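You operate a simulated robot arm through the tools that you are given. There is no shell and no other tool. Be economical: measure what you need, move in short steps, check, and stop when the job is done.

The job below is to be done with a simulated two-armed robot. You get a single attempt, and the scene is never put back.

Task
Put the green tin with yellow band on the top of the bench with orange legs. Fetch the tin marked "grease" from the top of the wooden bench with blue legs and set it on top of the dark disc with teal grips. Open the drawer marked wiping cloths, put the blue pad with orange band on the top of the wooden bench with blue legs away in the inside of drawer marked wiping cloths, then shut the cloths. Press the blue button marked drop two times. Take the thick card with teal grip and leave it on the purple violet paper round with lime tab. Lift the blue lid marked pegs open. The order is free. Set down upright: green tin with yellow band.

Only the result counts: the job must be done as asked and must still hold three seconds after the hand-in. Knocking over, shifting, dropping, spilling or breaking anything else fails it. A push-on lid holds only when it is set on centred and level and pressed home; a screw cap is set on level and turned clockwise until tight. Flat cloth is picked up by pressing the open fingertips on it (5 to 10 N) and closing them slowly along it; thin cloth reads only 2 to 8 mm in the jaws.

Robot
Two 7-joint arms with fingered hands on one trunk, on a base that drives. Base frame: it is fixed to the floor where the robot stands at the start and does not move with it; the origin is under the middle of the robot, x ahead of it, y to its left, z up. Lengths are in m, angles in degrees, forces in N, time in s.
The left shoulder is at the start at [0.09, 0.128, 1.134], the right one opposite. Places, roughly: blue button marked drop [0.5, -0.1, 0.9]; blue lid marked pegs [1.1, 1.9, 1]; blue pad with orange band (9x6x4 cm) [1, 0.2, 0.9]; blue tin marked band wax, yellow tin marked grease [1, -0.25, 0.75]; dark disc with teal grips (15x12x3 cm) [1, -0.7, 0.8]; drawer marked wiping cloths [-2.6, 6.5, 0.6]; green tin with yellow band (8x8x10 cm) [0.9, 0, 0.9]; inside of drawer marked wiping cloths [-2.5, 6.5, 0.6]; thick card with teal grip (7x6x5 cm) [0.6, -0.6, 0.9]; top of the bench with orange legs [0.1, -1.4, 0.8]; violet paper round with lime tab [1, 2.75, 0.75]. Payload 5 kg a hand.
Tool frame (each hand has its own): the origin (TCP) lies between the finger pads and is the grasp point; the fingertips stand 0.037 m ahead of it; z points along the fingers, y is the line along which they close. Largest opening 0.124 m; the body of the gripper starts 0.043 m behind the TCP. The gripper is a hand of 3 fingers: y runs from the thumb to the fingers, the wrist lies at [-0.021, -0.116, -0.203] in the tool frame, and closing takes about 1.5 s.
Orientation is told as [roll, pitch, yaw] about the base's x, y, z axes, in that order, counted from this pose: with the fingers straight down and the wrist toward the robot, the tool's x, y and z point along [0, 1, 0], [1, 0, 0] and [0, 0, -1] of the base frame.

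Tools
- The arms move only by the tool servo_tool. It takes "left_increments", "right_increments" or both (then of equal length, played together; a hand with none holds still); each is a list that holds one entry, the list of rows, each a list of 6 numbers: the shift along the tool's x, y, z in units of 25 mm (1.0 is 25 mm), then the turn, a rotation vector about the tool's x, y, z in units of 5 degrees (1.0 is 5 degrees). In form: [[[x, y, z, ax, ay, az], ...]]. A call has 1 to 12 rows; each row shifts and turns the commanded pose from where the row before left it, along the tool's axes as they then stand. "left_jaw" and "right_jaw" are, for a hand that has rows, the closure, from 0 (fully open) to 1 (shut), set as the call begins (left out, the last holds). A call with a number of a shift or a turn outside -1 to 1 is refused whole. Each row takes 0.2 s and may step no farther than 0.05 m and 8.6 degrees from the row before; otherwise, or with a gripper value out of range, the whole call is refused. Where a pose cannot be reached the arm comes as near as it can. A force on the tool above 40 N (or 10 N above the force at the start of the call, whichever is more), or a blocked arm, ends the call early, and 0.2 s more pass. Each finger travels about 0.045 m/s and halts on what it meets, pressing with about 30 N; the grip force reading is that of the motor and also rises with nothing between the fingers. The clock runs only during rows and for 0.2 s after the last one: add rows that do not move to give the fingers time. It gives the time, the measured TCP pose, the force on the tool (base axes), the opening and the grip force at its end, in the units of the frame above (readings bear some noise), with the torque about the TCP (base axes, N m) and any sound that the robot's microphone picked up, and new pictures: "show" is both (left out), scene, wrist or none (wrist: the cameras of the hands that moved).
- Cameras (640 x 400 px; columns grow to the right, rows downward): "scene" is now at [0.238, -0.0344, 1.2968]; the picture's right is [-0.46, -0.89, 0.00], its down [-0.58, 0.30, -0.76] and it looks along [0.68, -0.35, -0.65] (base axes); focal length 248 px, centre (320, 200). "left" rides on the left gripper at [-0.072, -0.104, -0.154] in its tool frame; the picture's right is [-0.83, -0.26, 0.49], its down [0.51, -0.72, 0.47] and it looks along [0.23, 0.64, 0.73] (tool axes); focal length 243 px, centre (320, 200). "right" rides on the right gripper at [0.072, -0.104, -0.154] in its tool frame; the picture's right is [-0.83, 0.26, -0.49], its down [-0.51, -0.72, 0.47] and it looks along [-0.23, 0.64, 0.73] (tool axes); focal length 243 px, centre (320, 200). There is no depth. A picture from a camera that has moved, and an enlarged one, comes with that camera's place and axes in the base frame and with its lens. The place of the scene camera against the robot may be out by one fixed shift of up to 0.012 m in any direction.
- slide_trunk(by): slides the trunk up (or, below 0, down) by that many m; the arms and the scene camera ride with it, the base frame stays. It gives what a move gives, with no picture.
- base_move(legs): drives the robot by 1 to 6 legs, each [ahead, left, turn to the left] in m, m and degrees, along the robot's own axes; the way and the turn of a leg run together, so that a leg with both is an arc; at most 1.5 m and 180 degrees a leg. The arms and the cameras ride along, it lands a little off, and it stops where it bumps. It gives what a move gives, and a new picture of the scene camera.
- set_fingers(index, middle, thumb_bend, thumb_turn, hand): sets how far each is bent, from 0 (flat) to 1 (curled in); at 0.3 the hand is open as for a grip, at 0.7 the pads meet at the TCP. One left out holds its place. A second passes; each finger stops where it meets its share of the squeeze, and holds until it gets a number again. A gripper value or a shape takes the hand back. It gives what a move gives, with no picture; readings hold the bend of each and the force on the fingers (four entries, about 0 where the hand has none), thumb and palm. thumb_turn goes from beside the hand (0) to across from the fingers (1), as for a grip.
- set_grasp(shape, hand): the hand has 3 fingers and takes this shape, open, in about a second: jaw (thumb against the fingers, like two jaws); tri (thumb and two fingers); tip (a fingertip pinch); poke (one finger out to press); point (the index stretched); flat (the hand flat); cup (the hand cupped); fist (a fist). The gripper value then closes the fingers along that shape, each until it touches; the sizes above hold for jaw. It gives what a move gives, with no picture.
- head_to(pan, tilt): turns the head with the scene camera to pan (to the left, within 80 degrees either way) and tilt (down, from -29 to 69), counted from straight ahead of the robot. It gives what a move gives, and a new picture of the scene camera.
- zoom(camera, box): a new picture of the part [left, top, right, bottom] of that camera's present view, enlarged. It takes no simulated time.
- close_job(): hands the job in; it is judged then, once.

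Work in short steps. Places have to be worked out from the pictures, the camera data and where the tool is seen: move nearer, look again, correct. Check each grasp and each placing, and mend what went wrong. You have 186 turns and 260 pictures in all, those below and enlarged ones among them. Open the grippers and draw the arms clear of the work before you hand the job in, unless the task says otherwise.

The tools are called after "Request:" by a JSON object that holds its "fn" and its "kwargs". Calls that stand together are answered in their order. servo_tool: Moves the arms, as the interface text tells. Its arguments: {"type":"object","properties":{"left_increments":{"type":"array"},"left_jaw":{"type":"number"},"right_increments":{"type":"array"},"right_jaw":{"type":"number"},"show":{"type":"string","enum":["both","scene","wrist","none"]}},"required":[]} The other tools are called the same way: slide_trunk (by) slides the trunk up or down; set_grasp (shape, hand) gives the hand a shape; set_fingers (index, middle, thumb_bend, thumb_turn, hand) moves the fingers one by one; base_move (legs) drives the base; head_to (pan, tilt) turns the head that bears the scene camera; zoom (camera, box) takes an enlarged picture of a part of a camera's view; close_job () hands the job in.

At the start:

```text
clock: 0.0
left_tool_pos: [0.6982, 0.0686, 1.1178]
left_tcp_rot: [0.1, -0.1, 0.0]
left_force: [1.1, 0.6, 0.4]
left_torque: [-0.01, 0.01, -0.01]
left_finger_gap: 0.1235
left_grip_force: 0.0
left_shape: jaw
left_bend: [0.3, 0.3, 0.3, 0.98]
left_finger forces: [0.0, 0.0, 0.0, 0.0, 0.0, 0.0]
right_tool_pos: [0.5179, -0.4391, 1.1036]
right_tcp_rot: [0.0, 0.0, 0.1]
right_force: [-0.2, -0.6, -0.7]
right_torque: [0.03, 0.01, 0.0]
right_finger_gap: 0.1238
right_grip_force: 0.1
right_shape: jaw
right_bend: [0.3, 0.3, 0.3, 0.98]
right_finger forces: [0.0, 0.1, 0.0, 0.0, 0.1, 0.0]
trunk travel left (down, up): [-0.325, 0.238]
robot x, y, heading: [0.0018, -0.0004, -0.1]
head pan, tilt: [-27.4, 40.5]
```

scene: 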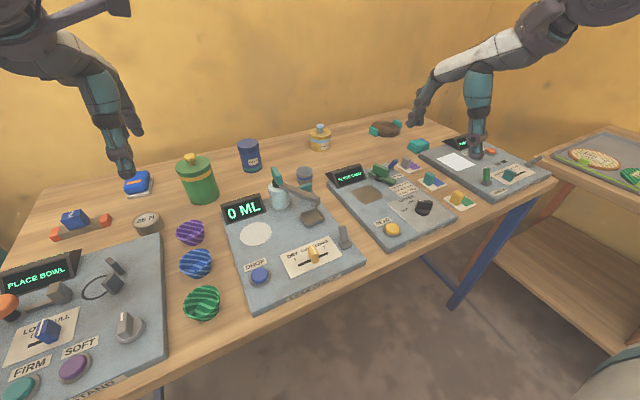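
right: 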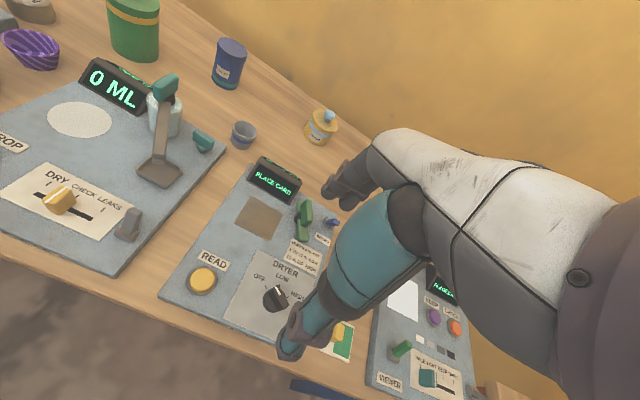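
left: 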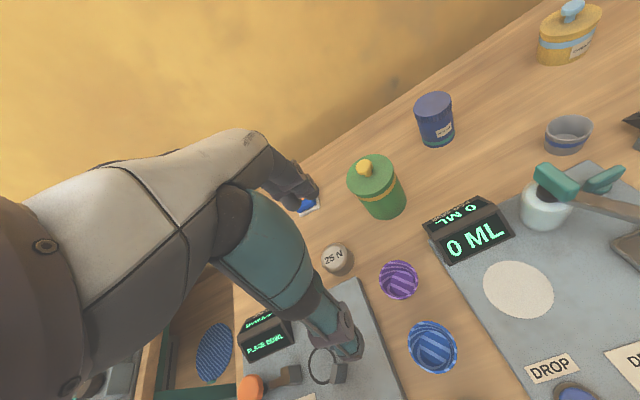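

I'll begin by looking closer at the bench's items before moving anything.

Request:
{"fn": "zoom", "kwargs": {"camera": "scene", "box": [160, 100, 480, 300]}}

Request:
{"fn": "zoom", "kwargs": {"camera": "scene", "box": [340, 110, 560, 248]}}

Request:
{"fn": "zoom", "kwargs": {"camera": "left", "box": [220, 0, 640, 260]}}

```text
2.00 times, centred on (320, 200) of scene
camera zoom: at [0.238, -0.0344, 1.2968], right [-0.46, -0.89, 0.0], down [-0.58, 0.3, -0.76], along [0.68, -0.35, -0.65], focal length 497 px, centre (320, 200)
```

zoom: 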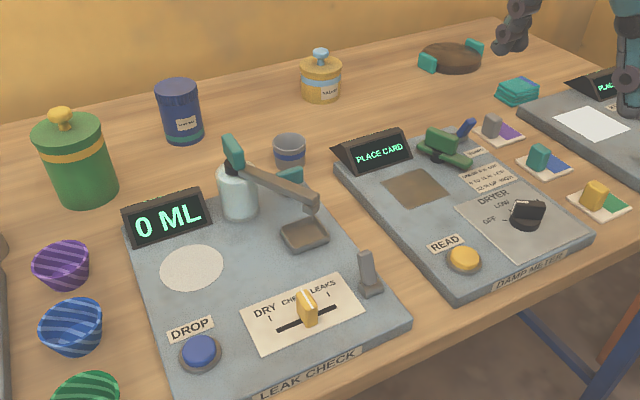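

```text
2.90 times, centred on (450, 179) of scene
camera zoom: at [0.238, -0.0344, 1.2968], right [-0.46, -0.89, 0.0], down [-0.58, 0.3, -0.76], along [0.68, -0.35, -0.65], focal length 720 px, centre (-57, 261)
```

zoom: 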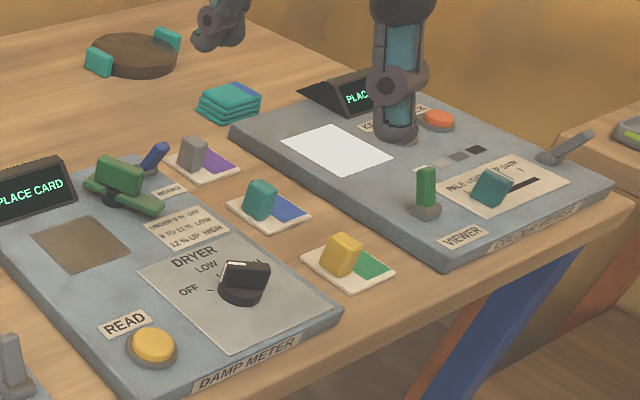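

```text
1.52 times, centred on (430, 130) of left
camera zoom: at [0.5947, -0.0051, 1.2703], right [-0.26, -0.83, -0.49], down [-0.72, 0.51, -0.47], along [0.64, 0.23, -0.73], focal length 370 px, centre (152, 307)
```

zoom: 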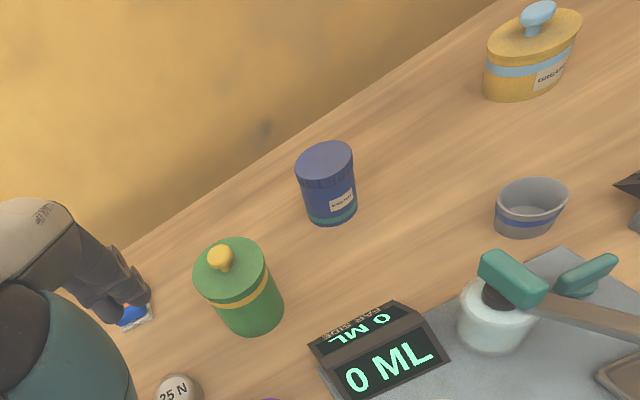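

Bench top seems to be at about z≈0.86. I'll look around with the head to learn the layout on both sides.

Request:
{"fn": "head_to", "kwargs": {"pan": -78, "tilt": 35}}

Request:
{"fn": "head_to", "kwargs": {"pan": 75, "tilt": 20}}

Request:
{"fn": "head_to", "kwargs": {"pan": 0, "tilt": 65}}

```text
clock: 1.2
left_tool_pos: [0.6977, 0.0675, 1.118]
left_tcp_rot: [0.1, 0.0, 0.0]
left_force: [0.1, -1.0, 0.2]
left_torque: [0.01, 0.02, -0.01]
left_finger_gap: 0.1236
left_grip_force: 0.0
left_shape: jaw
left_bend: [0.3, 0.3, 0.3, 0.98]
left_finger forces: [0.0, 0.0, 0.0, 0.0, 0.0, 0.0]
right_tool_pos: [0.5179, -0.4382, 1.1038]
right_tcp_rot: [0.0, 0.0, 0.1]
right_force: [0.3, 0.5, -0.7]
right_torque: [0.01, 0.03, 0.02]
right_finger_gap: 0.1236
right_grip_force: 0.0
right_shape: jaw
right_bend: [0.3, 0.3, 0.3, 0.98]
right_finger forces: [0.0, 0.1, 0.1, 0.1, 0.1, 0.0]
trunk travel left (down, up): [-0.325, 0.238]
robot x, y, heading: [0.0014, -0.0002, 0.0]
head pan, tilt: [-78.0, 35.0]
camera scene: at [0.1812, -0.0815, 1.305], right [-0.98, -0.21, 0.0], down [-0.12, 0.56, -0.82], along [0.17, -0.8, -0.57], focal length 248 px, centre (320, 200)
```

scene: 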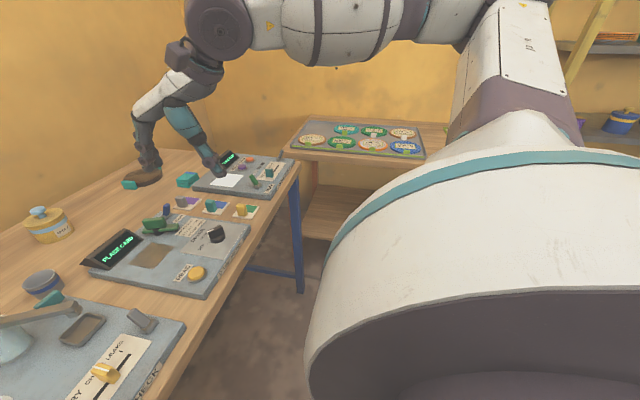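

```text
clock: 3.6
left_tool_pos: [0.6975, 0.0671, 1.117]
left_tcp_rot: [0.0, 0.1, 0.0]
left_force: [0.1, -0.2, 0.1]
left_torque: [-0.02, 0.03, -0.02]
left_finger_gap: 0.124
left_grip_force: 0.2
left_shape: jaw
left_bend: [0.3, 0.3, 0.3, 0.98]
left_finger forces: [0.1, 0.0, 0.0, 0.0, 0.0, 0.0]
right_tool_pos: [0.5177, -0.4383, 1.1036]
right_tcp_rot: [0.0, 0.0, 0.0]
right_force: [-0.1, -0.4, 0.5]
right_torque: [0.01, 0.07, 0.0]
right_finger_gap: 0.1238
right_grip_force: 0.0
right_shape: jaw
right_bend: [0.3, 0.3, 0.3, 0.98]
right_finger forces: [0.0, 0.0, 0.0, 0.0, 0.0, 0.0]
trunk travel left (down, up): [-0.325, 0.238]
robot x, y, heading: [0.0008, -0.0003, -0.2]
head pan, tilt: [75.0, 20.0]
camera scene: at [0.1869, 0.0945, 1.3289], right [0.97, -0.26, 0.0], down [-0.09, -0.33, -0.94], along [0.24, 0.91, -0.34], focal length 248 px, centre (320, 200)
```

scene: 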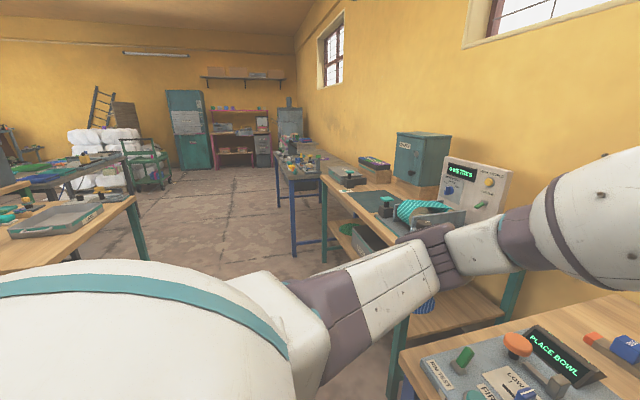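

```text
clock: 5.0
left_tool_pos: [0.6976, 0.0673, 1.1178]
left_tcp_rot: [0.0, 0.0, 0.0]
left_force: [-0.6, -0.3, -0.1]
left_torque: [0.0, -0.01, 0.01]
left_finger_gap: 0.1238
left_grip_force: 0.0
left_shape: jaw
left_bend: [0.3, 0.3, 0.3, 0.98]
left_finger forces: [0.1, 0.0, 0.1, 0.0, 0.0, 0.0]
right_tool_pos: [0.5189, -0.4385, 1.1052]
right_tcp_rot: [-0.1, 0.1, 0.0]
right_force: [0.0, 0.3, 1.1]
right_torque: [0.0, 0.03, 0.0]
right_finger_gap: 0.1236
right_grip_force: 0.0
right_shape: jaw
right_bend: [0.3, 0.3, 0.3, 0.98]
right_finger forces: [0.0, 0.0, 0.0, 0.0, 0.1, 0.0]
trunk travel left (down, up): [-0.325, 0.238]
robot x, y, heading: [0.0007, 0.0038, -0.3]
head pan, tilt: [0.0, 65.0]
camera scene: at [0.2235, 0.0046, 1.2652], right [0.0, -1.0, 0.0], down [-0.91, 0.0, -0.42], along [0.42, 0.0, -0.91], focal length 248 px, centre (320, 200)
```

scene: 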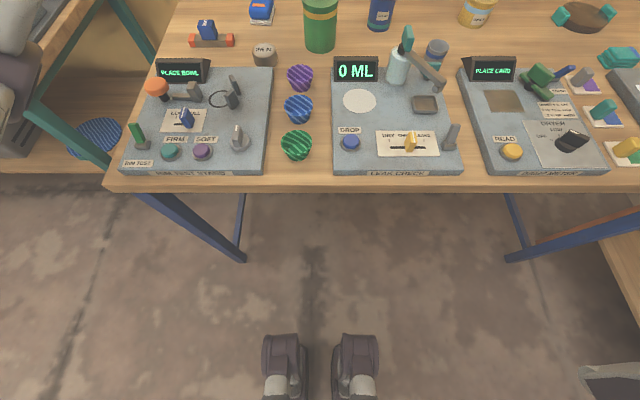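

The layout is clear. DROP is at about (0.515,-0.052). I'll back off a little so it comes into reach, and shape the right hand to poke.

Request:
{"fn": "base_move", "kwargs": {"legs": [[-0.2, 0, 0]]}}

Request:
{"fn": "set_grasp", "kwargs": {"hand": "right", "shape": "poke"}}

Request:
{"fn": "zoom", "kwargs": {"camera": "right", "box": [0, 0, 640, 400]}}

```text
clock: 6.6
left_tool_pos: [0.5039, 0.0671, 1.1161]
left_tcp_rot: [0.1, 0.1, -0.1]
left_force: [-0.6, -0.3, 0.1]
left_torque: [0.05, 0.06, 0.03]
left_finger_gap: 0.1236
left_grip_force: 0.0
left_shape: jaw
left_bend: [0.3, 0.3, 0.3, 0.98]
left_finger forces: [0.0, 0.0, 0.0, 0.0, 0.1, 0.0]
right_tool_pos: [0.3223, -0.4403, 1.1045]
right_tcp_rot: [0.1, -0.1, -0.1]
right_force: [-0.1, 0.0, -0.5]
right_torque: [-0.02, 0.0, 0.03]
right_finger_gap: 0.1236
right_grip_force: 0.1
right_shape: jaw
right_bend: [0.3, 0.3, 0.3, 0.98]
right_finger forces: [0.1, 0.0, 0.0, 0.0, 0.0, 0.0]
trunk travel left (down, up): [-0.325, 0.238]
robot x, y, heading: [-0.1934, 0.0001, -0.1]
head pan, tilt: [0.0, 65.0]
camera scene: at [0.0288, 0.0044, 1.2649], right [0.0, -1.0, 0.0], down [-0.91, 0.0, -0.42], along [0.42, 0.0, -0.91], focal length 248 px, centre (320, 200)
```

scene: 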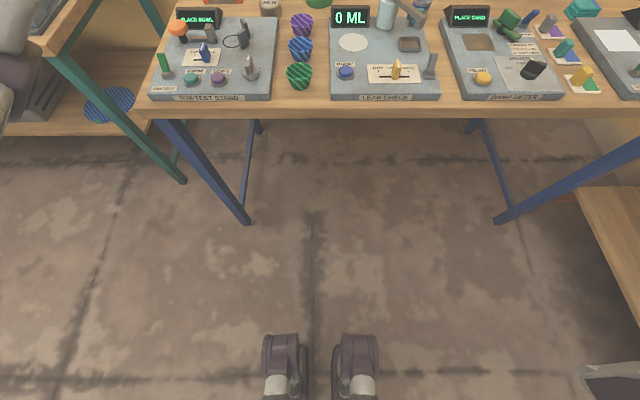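

```text
clock: 7.5
left_tool_pos: [0.5033, 0.0666, 1.1167]
left_tcp_rot: [0.0, 0.1, 0.0]
left_force: [-0.2, 0.3, 0.1]
left_torque: [0.02, -0.02, 0.0]
left_finger_gap: 0.1235
left_grip_force: 0.0
left_shape: jaw
left_bend: [0.3, 0.3, 0.3, 0.98]
left_finger forces: [0.0, 0.0, 0.0, 0.0, 0.1, 0.0]
right_tool_pos: [0.323, -0.4386, 1.1038]
right_tcp_rot: [0.0, 0.0, -0.1]
right_force: [-0.1, 0.6, -1.0]
right_torque: [0.03, 0.02, 0.0]
right_finger_gap: 0.0001
right_grip_force: 0.0
right_shape: poke
right_bend: [0.7, 0.7, 1.0, 1.0]
right_finger forces: [0.0, 0.0, 0.0, 0.0, 0.0, 0.0]
trunk travel left (down, up): [-0.325, 0.238]
robot x, y, heading: [-0.1995, 0.0024, 0.4]
head pan, tilt: [0.0, 65.0]
```

```text
1.00 times, centred on (320, 200) of right (not enlarged: the box is as wide or as high as the picture)
camera zoom: at [0.2161, -0.3675, 1.2569], right [0.26, -0.83, 0.49], down [-0.72, -0.51, -0.47], along [0.64, -0.23, -0.73], focal length 243 px, centre (320, 200)
```

zoom: 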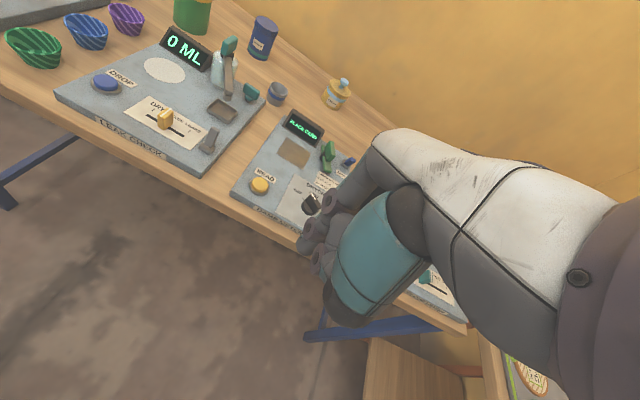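

Both finger pads point down at the TCP in the poke shape. I'll move the left hand out to the left while bringing the right hand over toward the button.

Request:
{"fn": "servo_tool", "kwargs": {"left_increments": [[[0.8, 0, 0, 0, 0, 0], [0.8, 0, 0, 0, 0, 0], [0.8, 0, 0, 0, 0, 0], [0.8, 0, 0, 0, 0, 0], [0.8, 0, 0, 0, 0, 0], [0.8, 0, 0, 0, 0, 0], [0.8, 0, 0, 0, 0, 0], [0.8, 0, 0, 0, 0, 0], [0.8, 0, 0, 0, 0, 0], [0.8, 0, 0, 0, 0, 0], [0.8, 0, 0, 0, 0, 0], [0.8, 0, 0, 0, 0, 0]]], "right_increments": [[[1, 0.7, 0, 0, 0, 0], [1, 0.7, 0, 0, 0, 0], [1, 0.7, 0, 0, 0, 0], [1, 0.7, 0, 0, 0, 0], [1, 0.7, 0, 0, 0, 0], [1, 0.7, 0, 0, 0, 0], [1, 0.7, 0, 0, 0, 0], [1, 0.7, 0, 0, 0, 0], [1, 0.7, 0, 0, 0, 0], [1, 0.7, 0, 0, 0, 0], [1, 0.7, 0, 0, 0, 0], [1, 0, 0, 0, 0, 0]]], "show": "none"}}

Request:
{"fn": "servo_tool", "kwargs": {"right_increments": [[[1, 0, 0.5, 0, 0, 0], [1, 0, 0.5, 0, 0, 0], [1, 0, 0.5, 0, 0, 0], [0.5, 0, 0.5, 0, 0, 0], [0, 0, 0.5, 0, 0, 0], [0, 0, 0.5, 0, 0, 0], [0, 0, 0, 0, 0, 0]]]}}

Request:
{"fn": "head_to", "kwargs": {"pan": 0, "tilt": 50}}

```text
clock: 10.1
left_tool_pos: [0.5018, 0.3077, 1.1159]
left_tcp_rot: [0.0, 0.2, -0.1]
left_force: [-0.1, -0.7, 0.2]
left_torque: [0.0, 0.0, -0.02]
left_finger_gap: 0.1236
left_grip_force: 0.0
left_shape: jaw
left_bend: [0.3, 0.3, 0.3, 0.98]
left_finger forces: [0.0, 0.0, 0.0, 0.1, 0.0, 0.0]
right_tool_pos: [0.5141, -0.1367, 1.1063]
right_tcp_rot: [0.0, 0.0, -0.1]
right_force: [-0.3, -0.2, 0.1]
right_torque: [-0.04, -0.01, -0.04]
right_finger_gap: 0.0
right_grip_force: 0.1
right_shape: poke
right_bend: [0.7, 0.7, 1.0, 1.0]
right_finger forces: [0.0, 0.0, 0.0, 0.1, 0.0, 0.0]
trunk travel left (down, up): [-0.325, 0.238]
robot x, y, heading: [-0.196, 0.0007, -0.3]
head pan, tilt: [0.0, 65.0]
```

```text
clock: 11.7
left_tool_pos: [0.5022, 0.3079, 1.1165]
left_tcp_rot: [0.0, 0.1, -0.2]
left_force: [-0.3, 0.7, 0.4]
left_torque: [0.0, -0.02, 0.0]
left_finger_gap: 0.1241
left_grip_force: 0.1
left_shape: jaw
left_bend: [0.3, 0.3, 0.3, 0.98]
left_finger forces: [0.0, 0.0, 0.0, 0.0, 0.0, 0.0]
right_tool_pos: [0.5151, -0.0514, 1.0294]
right_tcp_rot: [0.1, 0.0, -0.3]
right_force: [0.6, -0.1, -0.6]
right_torque: [0.01, 0.0, -0.04]
right_finger_gap: 0.0
right_grip_force: 0.1
right_shape: poke
right_bend: [0.7, 0.7, 1.0, 1.0]
right_finger forces: [0.0, 0.0, 0.1, 0.1, 0.0, 0.0]
trunk travel left (down, up): [-0.325, 0.238]
robot x, y, heading: [-0.1971, 0.0016, 0.1]
head pan, tilt: [0.0, 65.0]
camera scene: at [0.0278, 0.0044, 1.2652], right [0.0, -1.0, 0.0], down [-0.91, 0.0, -0.42], along [0.42, 0.0, -0.91], focal length 248 px, centre (320, 200)
camera right: at [0.409, 0.0201, 1.1822], right [0.26, -0.83, 0.49], down [-0.72, -0.5, -0.47], along [0.64, -0.23, -0.73], focal length 243 px, centre (320, 200)
```

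scene: 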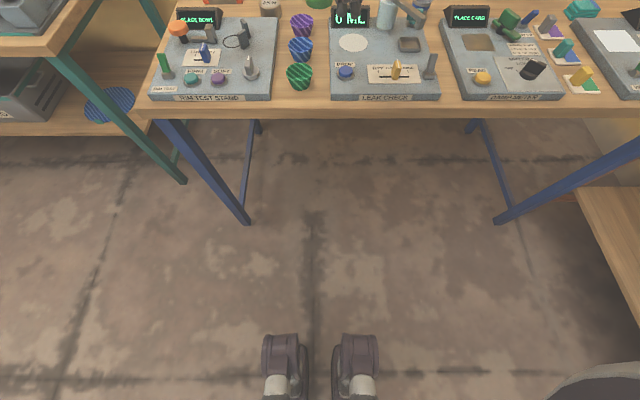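
right: 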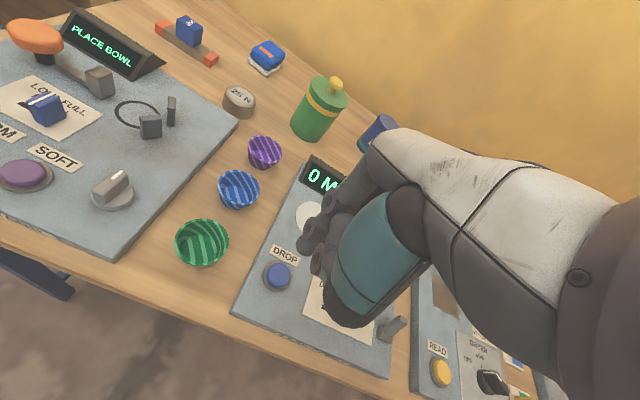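

```text
clock: 12.5
left_tool_pos: [0.5022, 0.3058, 1.1164]
left_tcp_rot: [-0.1, 0.0, -0.1]
left_force: [0.4, -0.5, 0.3]
left_torque: [0.0, 0.03, -0.01]
left_finger_gap: 0.1239
left_grip_force: 0.1
left_shape: jaw
left_bend: [0.3, 0.3, 0.3, 0.98]
left_finger forces: [0.0, 0.1, 0.1, 0.0, 0.0, 0.0]
right_tool_pos: [0.5153, -0.0525, 1.0289]
right_tcp_rot: [0.1, 0.0, -0.1]
right_force: [0.6, -0.1, 0.4]
right_torque: [-0.02, -0.01, -0.01]
right_finger_gap: 0.0003
right_grip_force: 0.0
right_shape: poke
right_bend: [0.7, 0.7, 1.0, 1.0]
right_finger forces: [0.0, 0.0, 0.0, 0.1, 0.1, 0.0]
trunk travel left (down, up): [-0.325, 0.238]
robot x, y, heading: [-0.1946, 0.0002, -0.3]
head pan, tilt: [0.0, 50.0]
camera scene: at [0.0442, 0.0042, 1.2832], right [0.0, -1.0, 0.0], down [-0.77, 0.0, -0.64], along [0.64, 0.0, -0.77], focal length 248 px, centre (320, 200)
```

scene: 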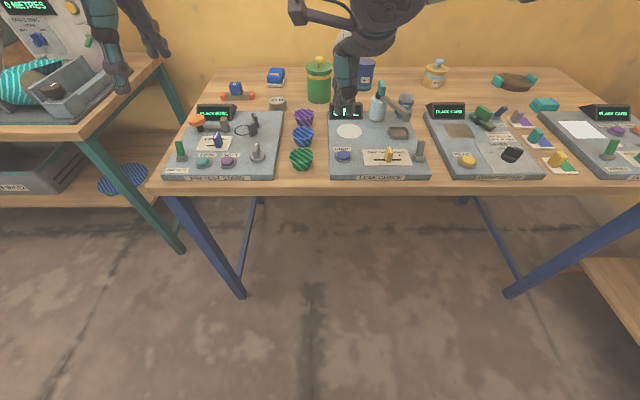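

Let me zoom into the wrist view to see which finger sticks out.

Request:
{"fn": "zoom", "kwargs": {"camera": "right", "box": [220, 160, 420, 340]}}

Request:
{"fn": "zoom", "kwargs": {"camera": "scene", "box": [280, 40, 440, 180]}}

```text
2.22 times, centred on (320, 250) of right
camera zoom: at [0.4091, 0.0199, 1.1821], right [0.26, -0.83, 0.49], down [-0.72, -0.51, -0.47], along [0.64, -0.23, -0.73], focal length 539 px, centre (320, 89)
```

zoom: 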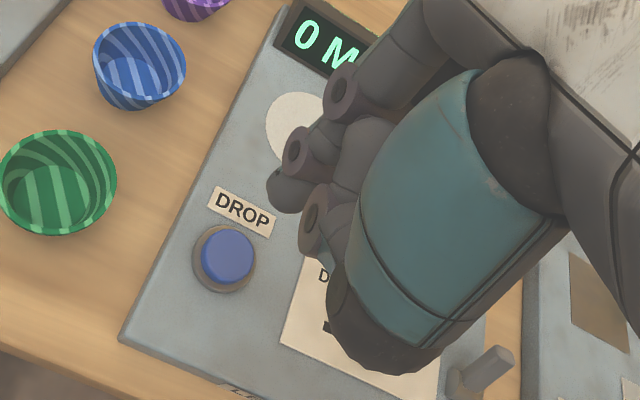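

```text
2.86 times, centred on (360, 110) of scene
camera zoom: at [0.0442, 0.0042, 1.2832], right [0.0, -1.0, 0.0], down [-0.77, 0.0, -0.64], along [0.64, 0.0, -0.77], focal length 710 px, centre (206, 457)
```

zoom: 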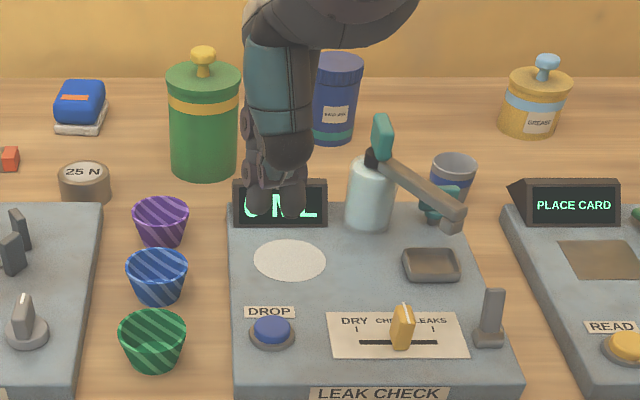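

The two fingertips straddle the TCP and are almost over the button. Lowering with a small correction.

Request:
{"fn": "servo_tool", "kwargs": {"right_increments": [[[-0.15, 0.08, 0.6, 0, 0, 0], [0, 0, 0.7, 0, 0, 0], [0, 0, 0.7, 0, 0, 0], [0, 0, 0.6, 0, 0, 0], [0, 0, 0, 0, 0, 0]]]}}

Request:
{"fn": "zoom", "kwargs": {"camera": "scene", "box": [280, 40, 440, 180]}}

Request:
{"fn": "zoom", "kwargs": {"camera": "right", "box": [220, 160, 420, 340]}}

```text
clock: 13.7
left_tool_pos: [0.5019, 0.3065, 1.1167]
left_tcp_rot: [0.0, 0.0, -0.1]
left_force: [0.6, -0.3, 0.3]
left_torque: [0.02, -0.06, 0.01]
left_finger_gap: 0.1237
left_grip_force: 0.2
left_shape: jaw
left_bend: [0.3, 0.3, 0.3, 0.98]
left_finger forces: [0.0, 0.0, 0.0, 0.0, 0.1, 0.0]
right_tool_pos: [0.5169, -0.0557, 0.9629]
right_tcp_rot: [0.0, 0.0, 0.0]
right_force: [0.1, -0.9, -0.1]
right_torque: [-0.03, -0.01, 0.04]
right_finger_gap: 0.0004
right_grip_force: 0.0
right_shape: poke
right_bend: [0.7, 0.7, 1.0, 1.0]
right_finger forces: [0.1, 0.1, 0.0, 0.1, 0.0, 0.0]
trunk travel left (down, up): [-0.325, 0.238]
robot x, y, heading: [-0.1949, -0.0008, 0.2]
head pan, tilt: [0.0, 50.0]
camera scene: at [0.0439, 0.0043, 1.2834], right [0.0, -1.0, 0.0], down [-0.77, 0.0, -0.64], along [0.64, 0.0, -0.77], focal length 248 px, centre (320, 200)
camera right: at [0.4105, 0.0162, 1.1168], right [0.26, -0.83, 0.49], down [-0.72, -0.51, -0.47], along [0.64, -0.23, -0.73], focal length 243 px, centre (320, 200)
```

scene: 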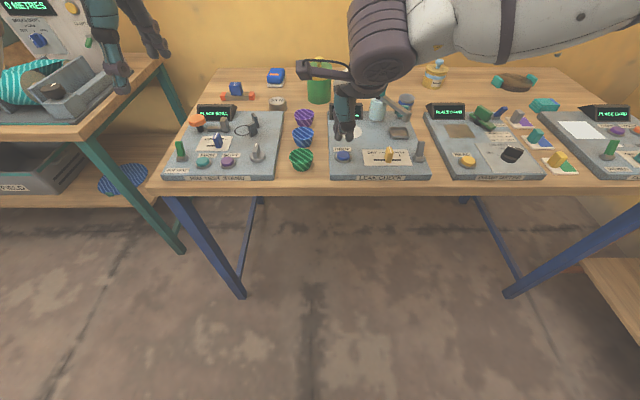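
right: 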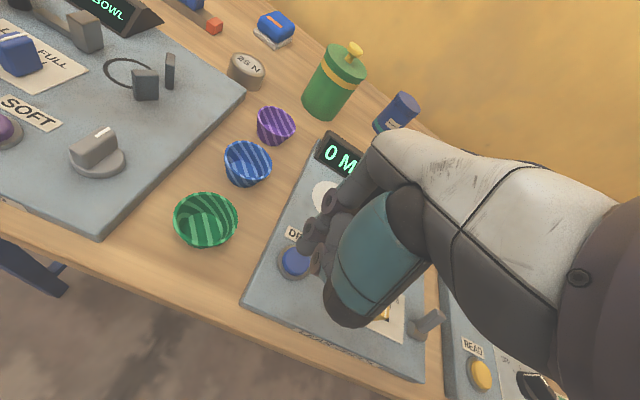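

```text
2.86 times, centred on (360, 110) of scene
camera zoom: at [0.0439, 0.0043, 1.2834], right [0.0, -1.0, 0.0], down [-0.77, 0.0, -0.64], along [0.64, 0.0, -0.77], focal length 710 px, centre (206, 457)
```

zoom: 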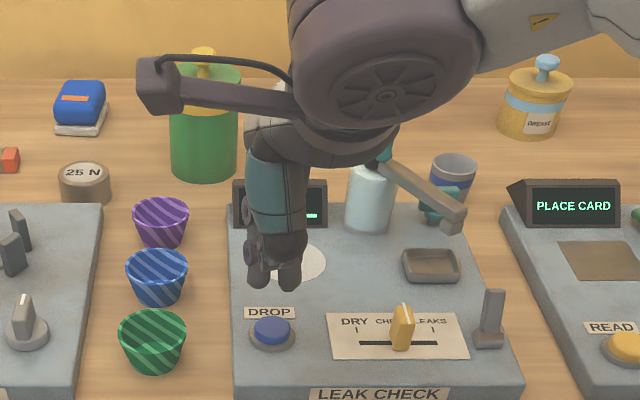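

```text
2.22 times, centred on (320, 250) of right
camera zoom: at [0.4105, 0.0162, 1.1168], right [0.26, -0.83, 0.49], down [-0.72, -0.51, -0.47], along [0.64, -0.23, -0.73], focal length 539 px, centre (320, 89)
```

zoom: 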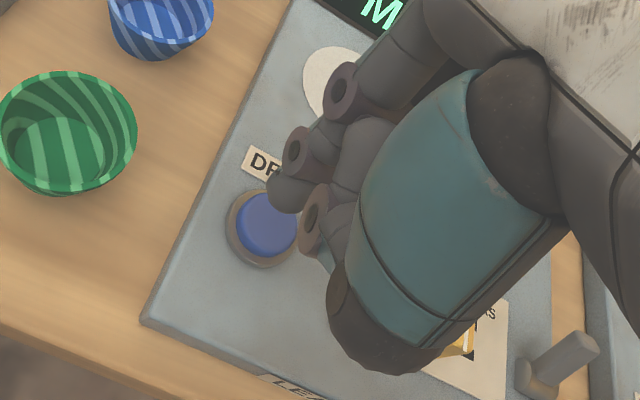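

Tips are centred over the button, about 3 cm above. Lowering in small steps to press.

Request:
{"fn": "servo_tool", "kwargs": {"right_increments": [[[0, 0, 0.4, 0, 0, 0], [0, 0, 0.4, 0, 0, 0], [0, 0, 0.3, 0, 0, 0], [0, 0, 0, 0, 0, 0]]], "show": "none"}}

Request:
{"fn": "zoom", "kwargs": {"camera": "scene", "box": [300, 80, 420, 180]}}

```text
clock: 14.7
left_tool_pos: [0.5016, 0.3062, 1.1167]
left_tcp_rot: [0.0, -0.1, -0.2]
left_force: [-0.2, 0.1, -0.5]
left_torque: [-0.04, -0.01, 0.02]
left_finger_gap: 0.1238
left_grip_force: 0.0
left_shape: jaw
left_bend: [0.3, 0.3, 0.3, 0.98]
left_finger forces: [0.1, 0.1, 0.0, 0.1, 0.0, 0.1]
right_tool_pos: [0.5163, -0.0557, 0.9355]
right_tcp_rot: [0.0, 0.0, -0.1]
right_force: [0.2, -0.9, 0.6]
right_torque: [0.0, 0.0, 0.01]
right_finger_gap: 0.0001
right_grip_force: 0.0
right_shape: poke
right_bend: [0.7, 0.7, 1.0, 1.0]
right_finger forces: [0.1, 0.0, 0.0, 0.1, 0.1, 0.0]
trunk travel left (down, up): [-0.325, 0.238]
robot x, y, heading: [-0.1925, -0.0035, -0.1]
head pan, tilt: [0.0, 50.0]
```

```text
4.00 times, centred on (360, 130) of scene
camera zoom: at [0.0442, 0.0043, 1.2833], right [0.0, -1.0, 0.0], down [-0.77, 0.0, -0.64], along [0.64, 0.0, -0.77], focal length 994 px, centre (160, 480)
```

zoom: 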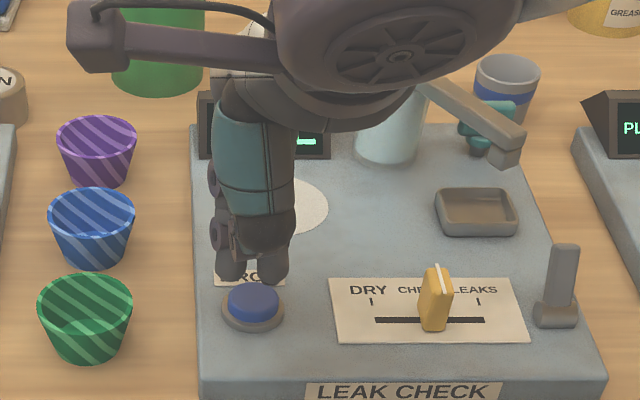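

Still above the button. Continuing in 4 mm steps, watching force.

Request:
{"fn": "servo_tool", "kwargs": {"right_increments": [[[0, 0, 0.2, 0, 0, 0], [0, 0, 0.2, 0, 0, 0], [0, 0, 0, 0, 0, 0]]], "show": "none"}}

Request:
{"fn": "zoom", "kwargs": {"camera": "scene", "box": [300, 80, 420, 180]}}

```text
clock: 15.5
left_tool_pos: [0.5029, 0.3055, 1.1167]
left_tcp_rot: [0.1, 0.0, -0.1]
left_force: [1.1, -0.3, -0.7]
left_torque: [0.03, 0.01, -0.04]
left_finger_gap: 0.1238
left_grip_force: 0.1
left_shape: jaw
left_bend: [0.3, 0.3, 0.3, 0.98]
left_finger forces: [0.0, 0.0, 0.1, 0.0, 0.0, 0.0]
right_tool_pos: [0.5161, -0.0568, 0.9269]
right_tcp_rot: [0.0, 0.1, -0.2]
right_force: [-0.1, -0.1, -0.1]
right_torque: [-0.01, 0.03, -0.02]
right_finger_gap: 0.0
right_grip_force: 0.0
right_shape: poke
right_bend: [0.7, 0.7, 1.0, 1.0]
right_finger forces: [0.0, 0.0, 0.0, 0.0, 0.1, 0.1]
trunk travel left (down, up): [-0.325, 0.238]
robot x, y, heading: [-0.1928, 0.0003, 0.1]
head pan, tilt: [0.0, 50.0]
```

```text
4.00 times, centred on (360, 130) of scene
camera zoom: at [0.0441, 0.0043, 1.2833], right [0.0, -1.0, 0.0], down [-0.77, 0.0, -0.64], along [0.64, 0.0, -0.77], focal length 994 px, centre (160, 480)
```

zoom: 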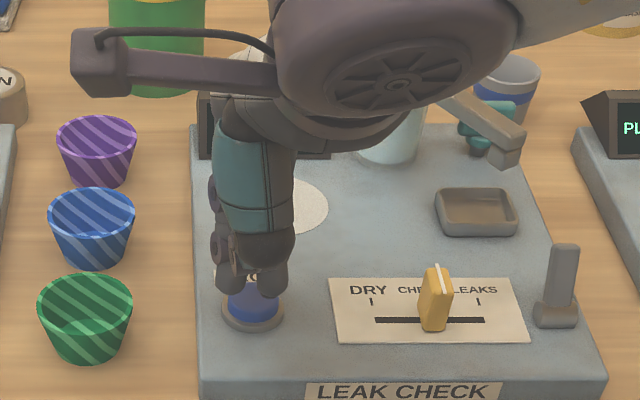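

Nearly touching. Two more small steps.

Request:
{"fn": "servo_tool", "kwargs": {"right_increments": [[[0, 0, 0.15, 0, 0, 0], [0, 0, 0.15, 0, 0, 0], [0, 0, 0, 0, 0, 0]]], "show": "none"}}

Request:
{"fn": "zoom", "kwargs": {"camera": "scene", "box": [300, 80, 420, 180]}}

```text
clock: 16.3
left_tool_pos: [0.5023, 0.3062, 1.1157]
left_tcp_rot: [0.0, -0.1, -0.1]
left_force: [-0.4, -0.2, 0.6]
left_torque: [0.01, 0.02, 0.02]
left_finger_gap: 0.1238
left_grip_force: 0.0
left_shape: jaw
left_bend: [0.3, 0.3, 0.3, 0.98]
left_finger forces: [0.1, 0.0, 0.0, 0.0, 0.0, 0.0]
right_tool_pos: [0.5176, -0.0555, 0.9181]
right_tcp_rot: [-0.1, 0.1, -0.2]
right_force: [-0.1, 0.4, -0.6]
right_torque: [-0.01, 0.02, -0.03]
right_finger_gap: 0.0
right_grip_force: 0.0
right_shape: poke
right_bend: [0.7, 0.7, 1.0, 1.0]
right_finger forces: [0.0, 0.0, 0.1, 0.0, 0.1, 0.0]
trunk travel left (down, up): [-0.325, 0.238]
robot x, y, heading: [-0.1954, 0.0022, -0.2]
head pan, tilt: [0.0, 50.0]
```

```text
4.00 times, centred on (360, 130) of scene
camera zoom: at [0.0441, 0.0043, 1.2833], right [0.0, -1.0, 0.0], down [-0.77, 0.0, -0.64], along [0.64, 0.0, -0.77], focal length 994 px, centre (160, 480)
```

zoom: 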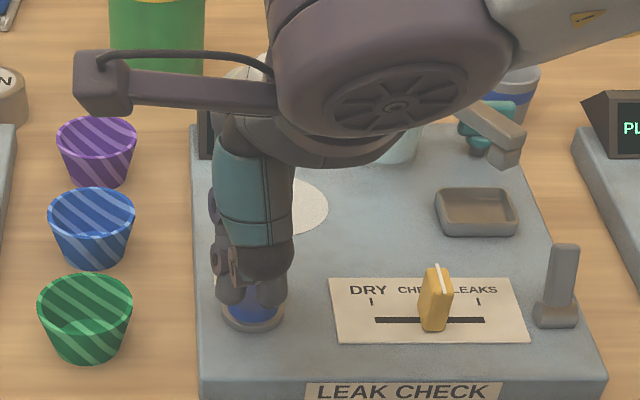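

Tips are on the button's face; keep pressing down gradually.

Request:
{"fn": "servo_tool", "kwargs": {"right_increments": [[[-0.08, 0, 0.12, 0, 0, 0], [0, 0, 0.12, 0, 0, 0], [0, 0, 0.12, 0, 0, 0], [0, 0, 0, 0, 0, 0]]], "show": "scene"}}

Request:
{"fn": "zoom", "kwargs": {"camera": "scene", "box": [300, 80, 420, 180]}}

```text
clock: 17.3
left_tool_pos: [0.5026, 0.3054, 1.1173]
left_tcp_rot: [0.0, 0.0, -0.1]
left_force: [0.0, -0.2, 0.3]
left_torque: [0.01, 0.03, 0.03]
left_finger_gap: 0.1238
left_grip_force: 0.0
left_shape: jaw
left_bend: [0.3, 0.3, 0.3, 0.98]
left_finger forces: [0.0, 0.1, 0.1, 0.1, 0.0, 0.0]
right_tool_pos: [0.517, -0.0578, 0.9103]
right_tcp_rot: [0.1, 0.0, -0.1]
right_force: [-0.7, 0.3, 2.2]
right_torque: [-0.01, 0.01, 0.0]
right_finger_gap: 0.0002
right_grip_force: 0.1
right_shape: poke
right_bend: [0.7, 0.7, 1.0, 1.0]
right_finger forces: [1.6, 0.0, 0.1, 0.0, 0.0, 0.1]
trunk travel left (down, up): [-0.325, 0.238]
robot x, y, heading: [-0.1973, 0.0021, -0.1]
head pan, tilt: [0.0, 50.0]
heard: click
camera scene: at [0.0439, 0.0043, 1.2834], right [0.0, -1.0, 0.0], down [-0.77, 0.0, -0.64], along [0.64, 0.0, -0.77], focal length 248 px, centre (320, 200)
```

scene: 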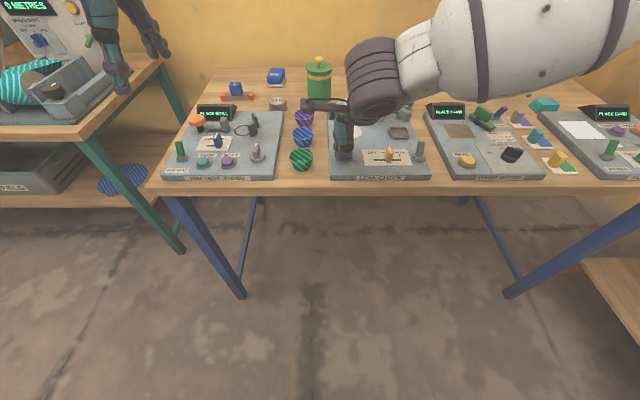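

```text
4.00 times, centred on (360, 130) of scene
camera zoom: at [0.0439, 0.0043, 1.2834], right [0.0, -1.0, 0.0], down [-0.77, 0.0, -0.64], along [0.64, 0.0, -0.77], focal length 994 px, centre (160, 480)
```

zoom: 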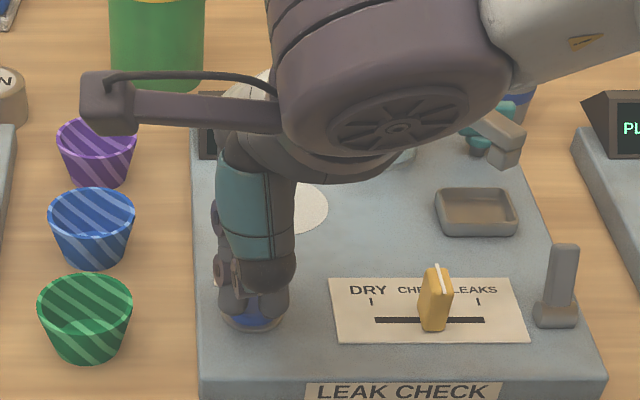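

A click was heard: first press done. Lifting and checking the display.

Request:
{"fn": "servo_tool", "kwargs": {"right_increments": [[[0, 0, -0.3, 0, 0, 0], [0, 0, -0.4, 0, 0, 0], [0, 0, -0.4, 0, 0, 0], [0, 0, -0.6, 0, 0, 0], [0, 0, -0.6, 0, 0, 0], [0, 0, 0, 0, 0, 0]]], "show": "none"}}

Request:
{"fn": "zoom", "kwargs": {"camera": "right", "box": [220, 100, 420, 300]}}

```text
clock: 18.7
left_tool_pos: [0.5036, 0.3064, 1.1167]
left_tcp_rot: [0.0, 0.1, 0.0]
left_force: [-0.1, -0.3, 0.9]
left_torque: [0.0, 0.0, 0.01]
left_finger_gap: 0.1237
left_grip_force: 0.1
left_shape: jaw
left_bend: [0.3, 0.3, 0.3, 0.98]
left_finger forces: [0.0, 0.1, 0.0, 0.0, 0.0, 0.0]
right_tool_pos: [0.5166, -0.0582, 0.9681]
right_tcp_rot: [0.1, -0.1, -0.2]
right_force: [-0.2, 0.9, 0.2]
right_torque: [0.0, -0.02, 0.01]
right_finger_gap: 0.0003
right_grip_force: 0.0
right_shape: poke
right_bend: [0.7, 0.7, 1.0, 1.0]
right_finger forces: [0.0, 0.0, 0.0, 0.1, 0.1, 0.1]
trunk travel left (down, up): [-0.325, 0.238]
robot x, y, heading: [-0.1923, -0.0038, -0.0]
head pan, tilt: [0.0, 50.0]
```

```text
2.00 times, centred on (320, 200) of right
camera zoom: at [0.4107, 0.0139, 1.1217], right [0.26, -0.83, 0.49], down [-0.72, -0.51, -0.47], along [0.64, -0.23, -0.73], focal length 485 px, centre (320, 200)
```

zoom: 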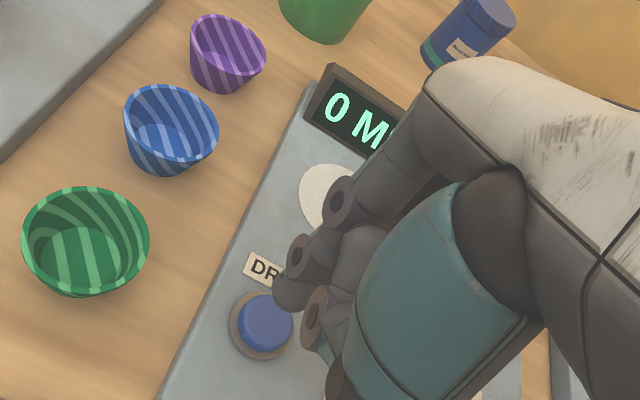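

The button stays ready; the display shows 0 ML (no bowl). Second press now to the same depth, listening for the click.

Request:
{"fn": "servo_tool", "kwargs": {"right_increments": [[[0, 0, 0.6, 0, 0, 0], [0, 0, 0.6, 0, 0, 0], [0, 0, 0.4, 0, 0, 0], [0, 0, 0.3, 0, 0, 0], [0, 0, 0.2, 0, 0, 0], [0, 0, 0.2, 0, 0, 0], [0, 0, 0, 0, 0, 0], [0, 0, 0, 0, 0, 0]]], "show": "none"}}

```text
clock: 20.5
left_tool_pos: [0.5014, 0.3064, 1.1164]
left_tcp_rot: [-0.1, 0.0, 0.0]
left_force: [-0.2, -0.1, 0.5]
left_torque: [-0.01, 0.02, -0.02]
left_finger_gap: 0.1235
left_grip_force: 0.1
left_shape: jaw
left_bend: [0.3, 0.3, 0.3, 0.98]
left_finger forces: [0.1, 0.0, 0.0, 0.1, 0.0, 0.0]
right_tool_pos: [0.5168, -0.0591, 0.9098]
right_tcp_rot: [0.0, 0.0, -0.2]
right_force: [-0.8, 0.6, 1.4]
right_torque: [0.02, 0.02, 0.02]
right_finger_gap: 0.0
right_grip_force: 0.1
right_shape: poke
right_bend: [0.7, 0.7, 1.0, 1.0]
right_finger forces: [1.7, 0.1, 0.0, 0.0, 0.0, 0.1]
trunk travel left (down, up): [-0.325, 0.238]
robot x, y, heading: [-0.1931, 0.0019, -0.1]
head pan, tilt: [0.0, 50.0]
heard: click
```

Second click heard. I lift away, return the hand to jaw, and raise high.

Request:
{"fn": "servo_tool", "kwargs": {"right_increments": [[[0, 0, -0.3, 0, 0, 0], [0, 0, -0.6, 0, 0, 0], [0, 0, -0.8, 0, 0, 0], [-0.5, 0, -1, 0, 0, 0], [-1, 0, -1, 0, 0, 0], [-1, 0, -1, 0, 0, 0], [-1, 0, -1, 0, 0, 0], [-1, 0, -1, 0, 0, 0], [-1, 0, -1, 0, 0, 0], [-1, 0, 0, 0, 0, 0], [-1, 0, 0, 0, 0, 0], [-1, 0, 0, 0, 0, 0]]], "show": "none"}}

Request:
{"fn": "set_grasp", "kwargs": {"hand": "right", "shape": "jaw"}}

Request:
{"fn": "base_move", "kwargs": {"legs": [[0, -0.47, 0], [0.25, 0, 0]]}}

Request:
{"fn": "head_to", "kwargs": {"pan": 0, "tilt": 40}}

```text
clock: 23.1
left_tool_pos: [0.5015, 0.3045, 1.1174]
left_tcp_rot: [0.0, 0.0, -0.1]
left_force: [0.6, 0.4, -1.5]
left_torque: [0.01, -0.01, 0.0]
left_finger_gap: 0.1238
left_grip_force: 0.0
left_shape: jaw
left_bend: [0.3, 0.3, 0.3, 0.98]
left_finger forces: [0.0, 0.0, 0.0, 0.1, 0.1, 0.1]
right_tool_pos: [0.5173, -0.272, 1.1031]
right_tcp_rot: [0.1, 0.0, -0.1]
right_force: [-0.3, -0.3, -0.1]
right_torque: [0.05, -0.01, 0.02]
right_finger_gap: 0.0
right_grip_force: 0.1
right_shape: poke
right_bend: [0.7, 0.7, 1.0, 1.0]
right_finger forces: [0.0, 0.0, 0.0, 0.0, 0.0, 0.0]
trunk travel left (down, up): [-0.325, 0.238]
robot x, y, heading: [-0.1945, 0.0029, -0.2]
head pan, tilt: [0.0, 50.0]
```

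```text
clock: 24.0
left_tool_pos: [0.5024, 0.3059, 1.1162]
left_tcp_rot: [-0.1, -0.1, -0.2]
left_force: [0.2, -0.2, -0.3]
left_torque: [-0.02, 0.01, 0.05]
left_finger_gap: 0.1237
left_grip_force: 0.1
left_shape: jaw
left_bend: [0.3, 0.3, 0.3, 0.98]
left_finger forces: [0.0, 0.0, 0.0, 0.0, 0.0, 0.0]
right_tool_pos: [0.5186, -0.2709, 1.1041]
right_tcp_rot: [0.0, 0.1, -0.1]
right_force: [-0.1, 0.6, 0.4]
right_torque: [0.04, 0.04, 0.02]
right_finger_gap: 0.1238
right_grip_force: 0.0
right_shape: jaw
right_bend: [0.3, 0.3, 0.3, 0.98]
right_finger forces: [0.0, 0.0, 0.0, 0.0, 0.1, 0.0]
trunk travel left (down, up): [-0.325, 0.238]
robot x, y, heading: [-0.1958, -0.0021, -0.0]
head pan, tilt: [0.0, 50.0]
```

```text
clock: 30.1
left_tool_pos: [0.7497, -0.1719, 1.1177]
left_tcp_rot: [0.0, 0.1, -0.2]
left_force: [0.0, 0.5, 0.2]
left_torque: [-0.01, -0.02, 0.0]
left_finger_gap: 0.1237
left_grip_force: 0.1
left_shape: jaw
left_bend: [0.3, 0.3, 0.3, 0.98]
left_finger forces: [0.0, 0.0, 0.1, 0.0, 0.0, 0.0]
right_tool_pos: [0.7631, -0.7494, 1.1044]
right_tcp_rot: [0.1, -0.1, -0.4]
right_force: [-0.3, -0.3, 0.3]
right_torque: [-0.03, -0.04, 0.01]
right_finger_gap: 0.1239
right_grip_force: 0.1
right_shape: jaw
right_bend: [0.3, 0.3, 0.3, 0.98]
right_finger forces: [0.0, 0.0, 0.0, 0.0, 0.0, 0.0]
trunk travel left (down, up): [-0.325, 0.238]
robot x, y, heading: [0.0553, -0.4758, 0.0]
head pan, tilt: [0.0, 50.0]
camera scene: at [0.2904, -0.4723, 1.2836], right [-0.01, -1.0, 0.0], down [-0.77, 0.0, -0.64], along [0.64, 0.0, -0.77], focal length 248 px, centre (320, 200)
```

scene: 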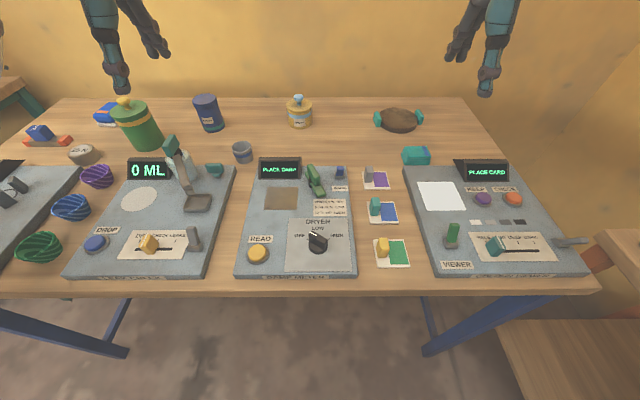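

```text
clock: 30.8
left_tool_pos: [0.7515, -0.171, 1.1164]
left_tcp_rot: [0.0, 0.1, -0.3]
left_force: [0.0, -0.8, -0.2]
left_torque: [-0.03, 0.01, 0.0]
left_finger_gap: 0.1236
left_grip_force: 0.0
left_shape: jaw
left_bend: [0.3, 0.3, 0.3, 0.98]
left_finger forces: [0.0, 0.0, 0.0, 0.1, 0.0, 0.0]
right_tool_pos: [0.7648, -0.7496, 1.1031]
right_tcp_rot: [-0.1, 0.0, -0.2]
right_force: [0.6, -0.9, -0.4]
right_torque: [-0.02, 0.04, 0.0]
right_finger_gap: 0.1239
right_grip_force: 0.1
right_shape: jaw
right_bend: [0.3, 0.3, 0.3, 0.98]
right_finger forces: [0.0, 0.1, 0.1, 0.1, 0.1, 0.1]
trunk travel left (down, up): [-0.325, 0.238]
robot x, y, heading: [0.0507, -0.4753, -0.2]
head pan, tilt: [0.0, 40.0]
camera scene: at [0.3001, -0.4724, 1.2973], right [-0.01, -1.0, 0.0], down [-0.64, 0.0, -0.77], along [0.77, 0.0, -0.64], focal length 248 px, centre (320, 200)
```

scene: 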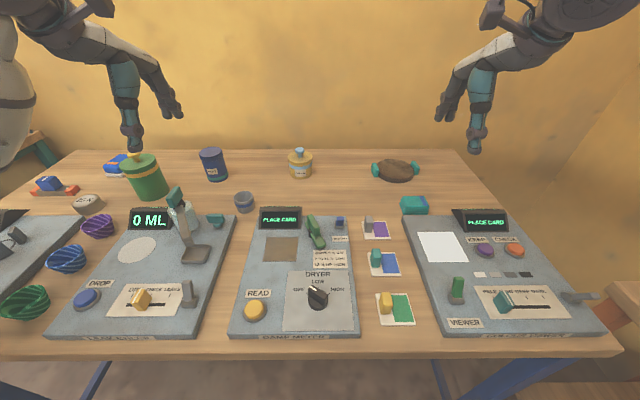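

Grease tin is at about (0.948,-0.406), disc at about (0.925,-0.70). I'll bring the right hand above the grease tin, shifting the left hand further away.

Request:
{"fn": "servo_tool", "kwargs": {"right_increments": [[[1, 0.6, 0, 0, 0, 0], [1, 0.6, 0, 0, 0, 0], [1, 0.6, 0, 0, 0, 0], [1, 0.6, 0, 0, 0, 0], [1, 0.6, 0, 0, 0, 0], [1, 0.6, 0, 0, 0, 0], [1, 0.6, 0, 0, 0, 0], [1, 0.6, 0, 0, 0, 0], [1, 0.6, 0, 0, 0, 0], [1, 0.6, 0, 0, 0, 0], [1, 0.6, 0, 0, 0, 0], [1, 0.6, 0, 0, 0, 0]]], "left_increments": [[[0.5, 0, 0, 0, 0, 0], [0.5, 0, 0, 0, 0, 0], [0.5, 0, 0, 0, 0, 0], [0.5, 0, 0, 0, 0, 0], [0.5, 0, 0, 0, 0, 0], [0.5, 0, 0, 0, 0, 0], [0.5, 0, 0, 0, 0, 0], [0.5, 0, 0, 0, 0, 0], [0, 0, 0, 0, 0, 0], [0, 0, 0, 0, 0, 0], [0, 0, 0, 0, 0, 0], [0, 0, 0, 0, 0, 0]]], "show": "none"}}

Request:
{"fn": "servo_tool", "kwargs": {"right_increments": [[[0.9, 0, 0, 0, 0, 0], [0.8, 0, 0, 0, 0, 0], [0, 0, 0, 0, 0, 0]]]}}

```text
clock: 33.4
left_tool_pos: [0.7526, -0.0733, 1.1152]
left_tcp_rot: [0.1, 0.0, -0.2]
left_force: [-0.4, -0.3, -0.4]
left_torque: [0.01, 0.0, -0.04]
left_finger_gap: 0.124
left_grip_force: 0.0
left_shape: jaw
left_bend: [0.3, 0.3, 0.3, 0.98]
left_finger forces: [0.0, 0.1, 0.0, 0.1, 0.1, 0.0]
right_tool_pos: [0.8963, -0.5338, 1.1037]
right_tcp_rot: [0.1, 0.0, -0.3]
right_force: [-0.6, 0.5, 0.4]
right_torque: [0.05, 0.03, -0.01]
right_finger_gap: 0.1243
right_grip_force: 0.1
right_shape: jaw
right_bend: [0.3, 0.3, 0.3, 0.98]
right_finger forces: [0.0, 0.1, 0.1, 0.0, 0.0, 0.0]
right hand out of reach, approached as far as the arm can: row 9, 10, 11, 12
trunk travel left (down, up): [-0.325, 0.238]
robot x, y, heading: [0.0514, -0.4766, -0.4]
head pan, tilt: [0.0, 40.0]
```

```text
clock: 34.2
left_tool_pos: [0.7505, -0.0719, 1.1174]
left_tcp_rot: [0.0, 0.0, -0.3]
left_force: [-0.5, -0.5, 0.2]
left_torque: [0.02, -0.02, 0.01]
left_finger_gap: 0.1233
left_grip_force: 0.1
left_shape: jaw
left_bend: [0.3, 0.3, 0.3, 0.98]
left_finger forces: [0.1, 0.1, 0.0, 0.0, 0.0, 0.0]
right_tool_pos: [0.8961, -0.534, 1.1049]
right_tcp_rot: [0.0, 0.0, -0.3]
right_force: [0.6, 0.2, -0.1]
right_torque: [0.0, -0.03, -0.01]
right_finger_gap: 0.1238
right_grip_force: 0.1
right_shape: jaw
right_bend: [0.3, 0.3, 0.3, 0.98]
right_finger forces: [0.0, 0.1, 0.1, 0.0, 0.0, 0.1]
right hand out of reach, approached as far as the arm can: row 1, 2
trunk travel left (down, up): [-0.325, 0.238]
robot x, y, heading: [0.0524, -0.4782, -0.2]
head pan, tilt: [0.0, 40.0]
camera scene: at [0.2993, -0.4724, 1.2975], right [-0.01, -1.0, 0.0], down [-0.64, 0.0, -0.77], along [0.77, 0.0, -0.64], focal length 248 px, centre (320, 200)
camera right: at [0.7901, -0.4614, 1.2571], right [0.26, -0.83, 0.49], down [-0.72, -0.5, -0.47], along [0.64, -0.23, -0.73], focal length 243 px, centre (320, 200)
```

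scene: 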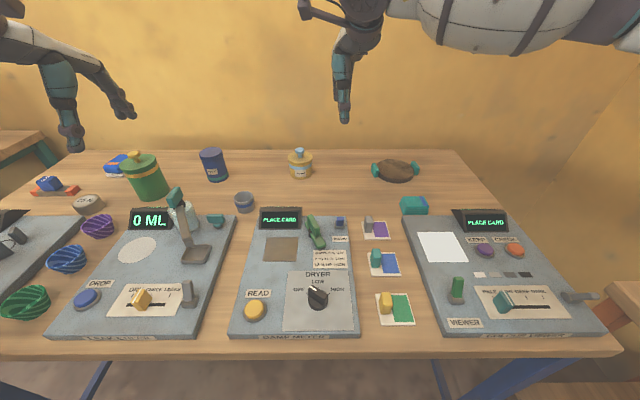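
right: 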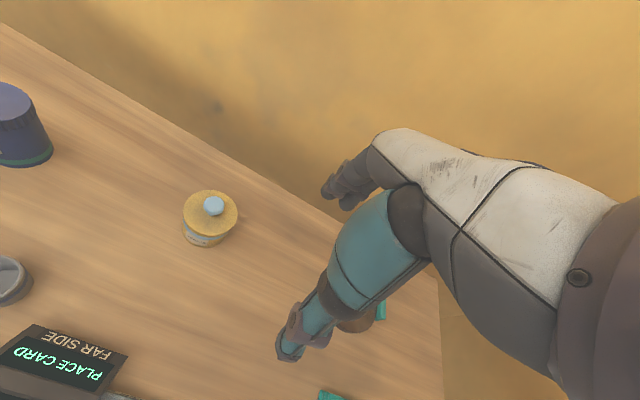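

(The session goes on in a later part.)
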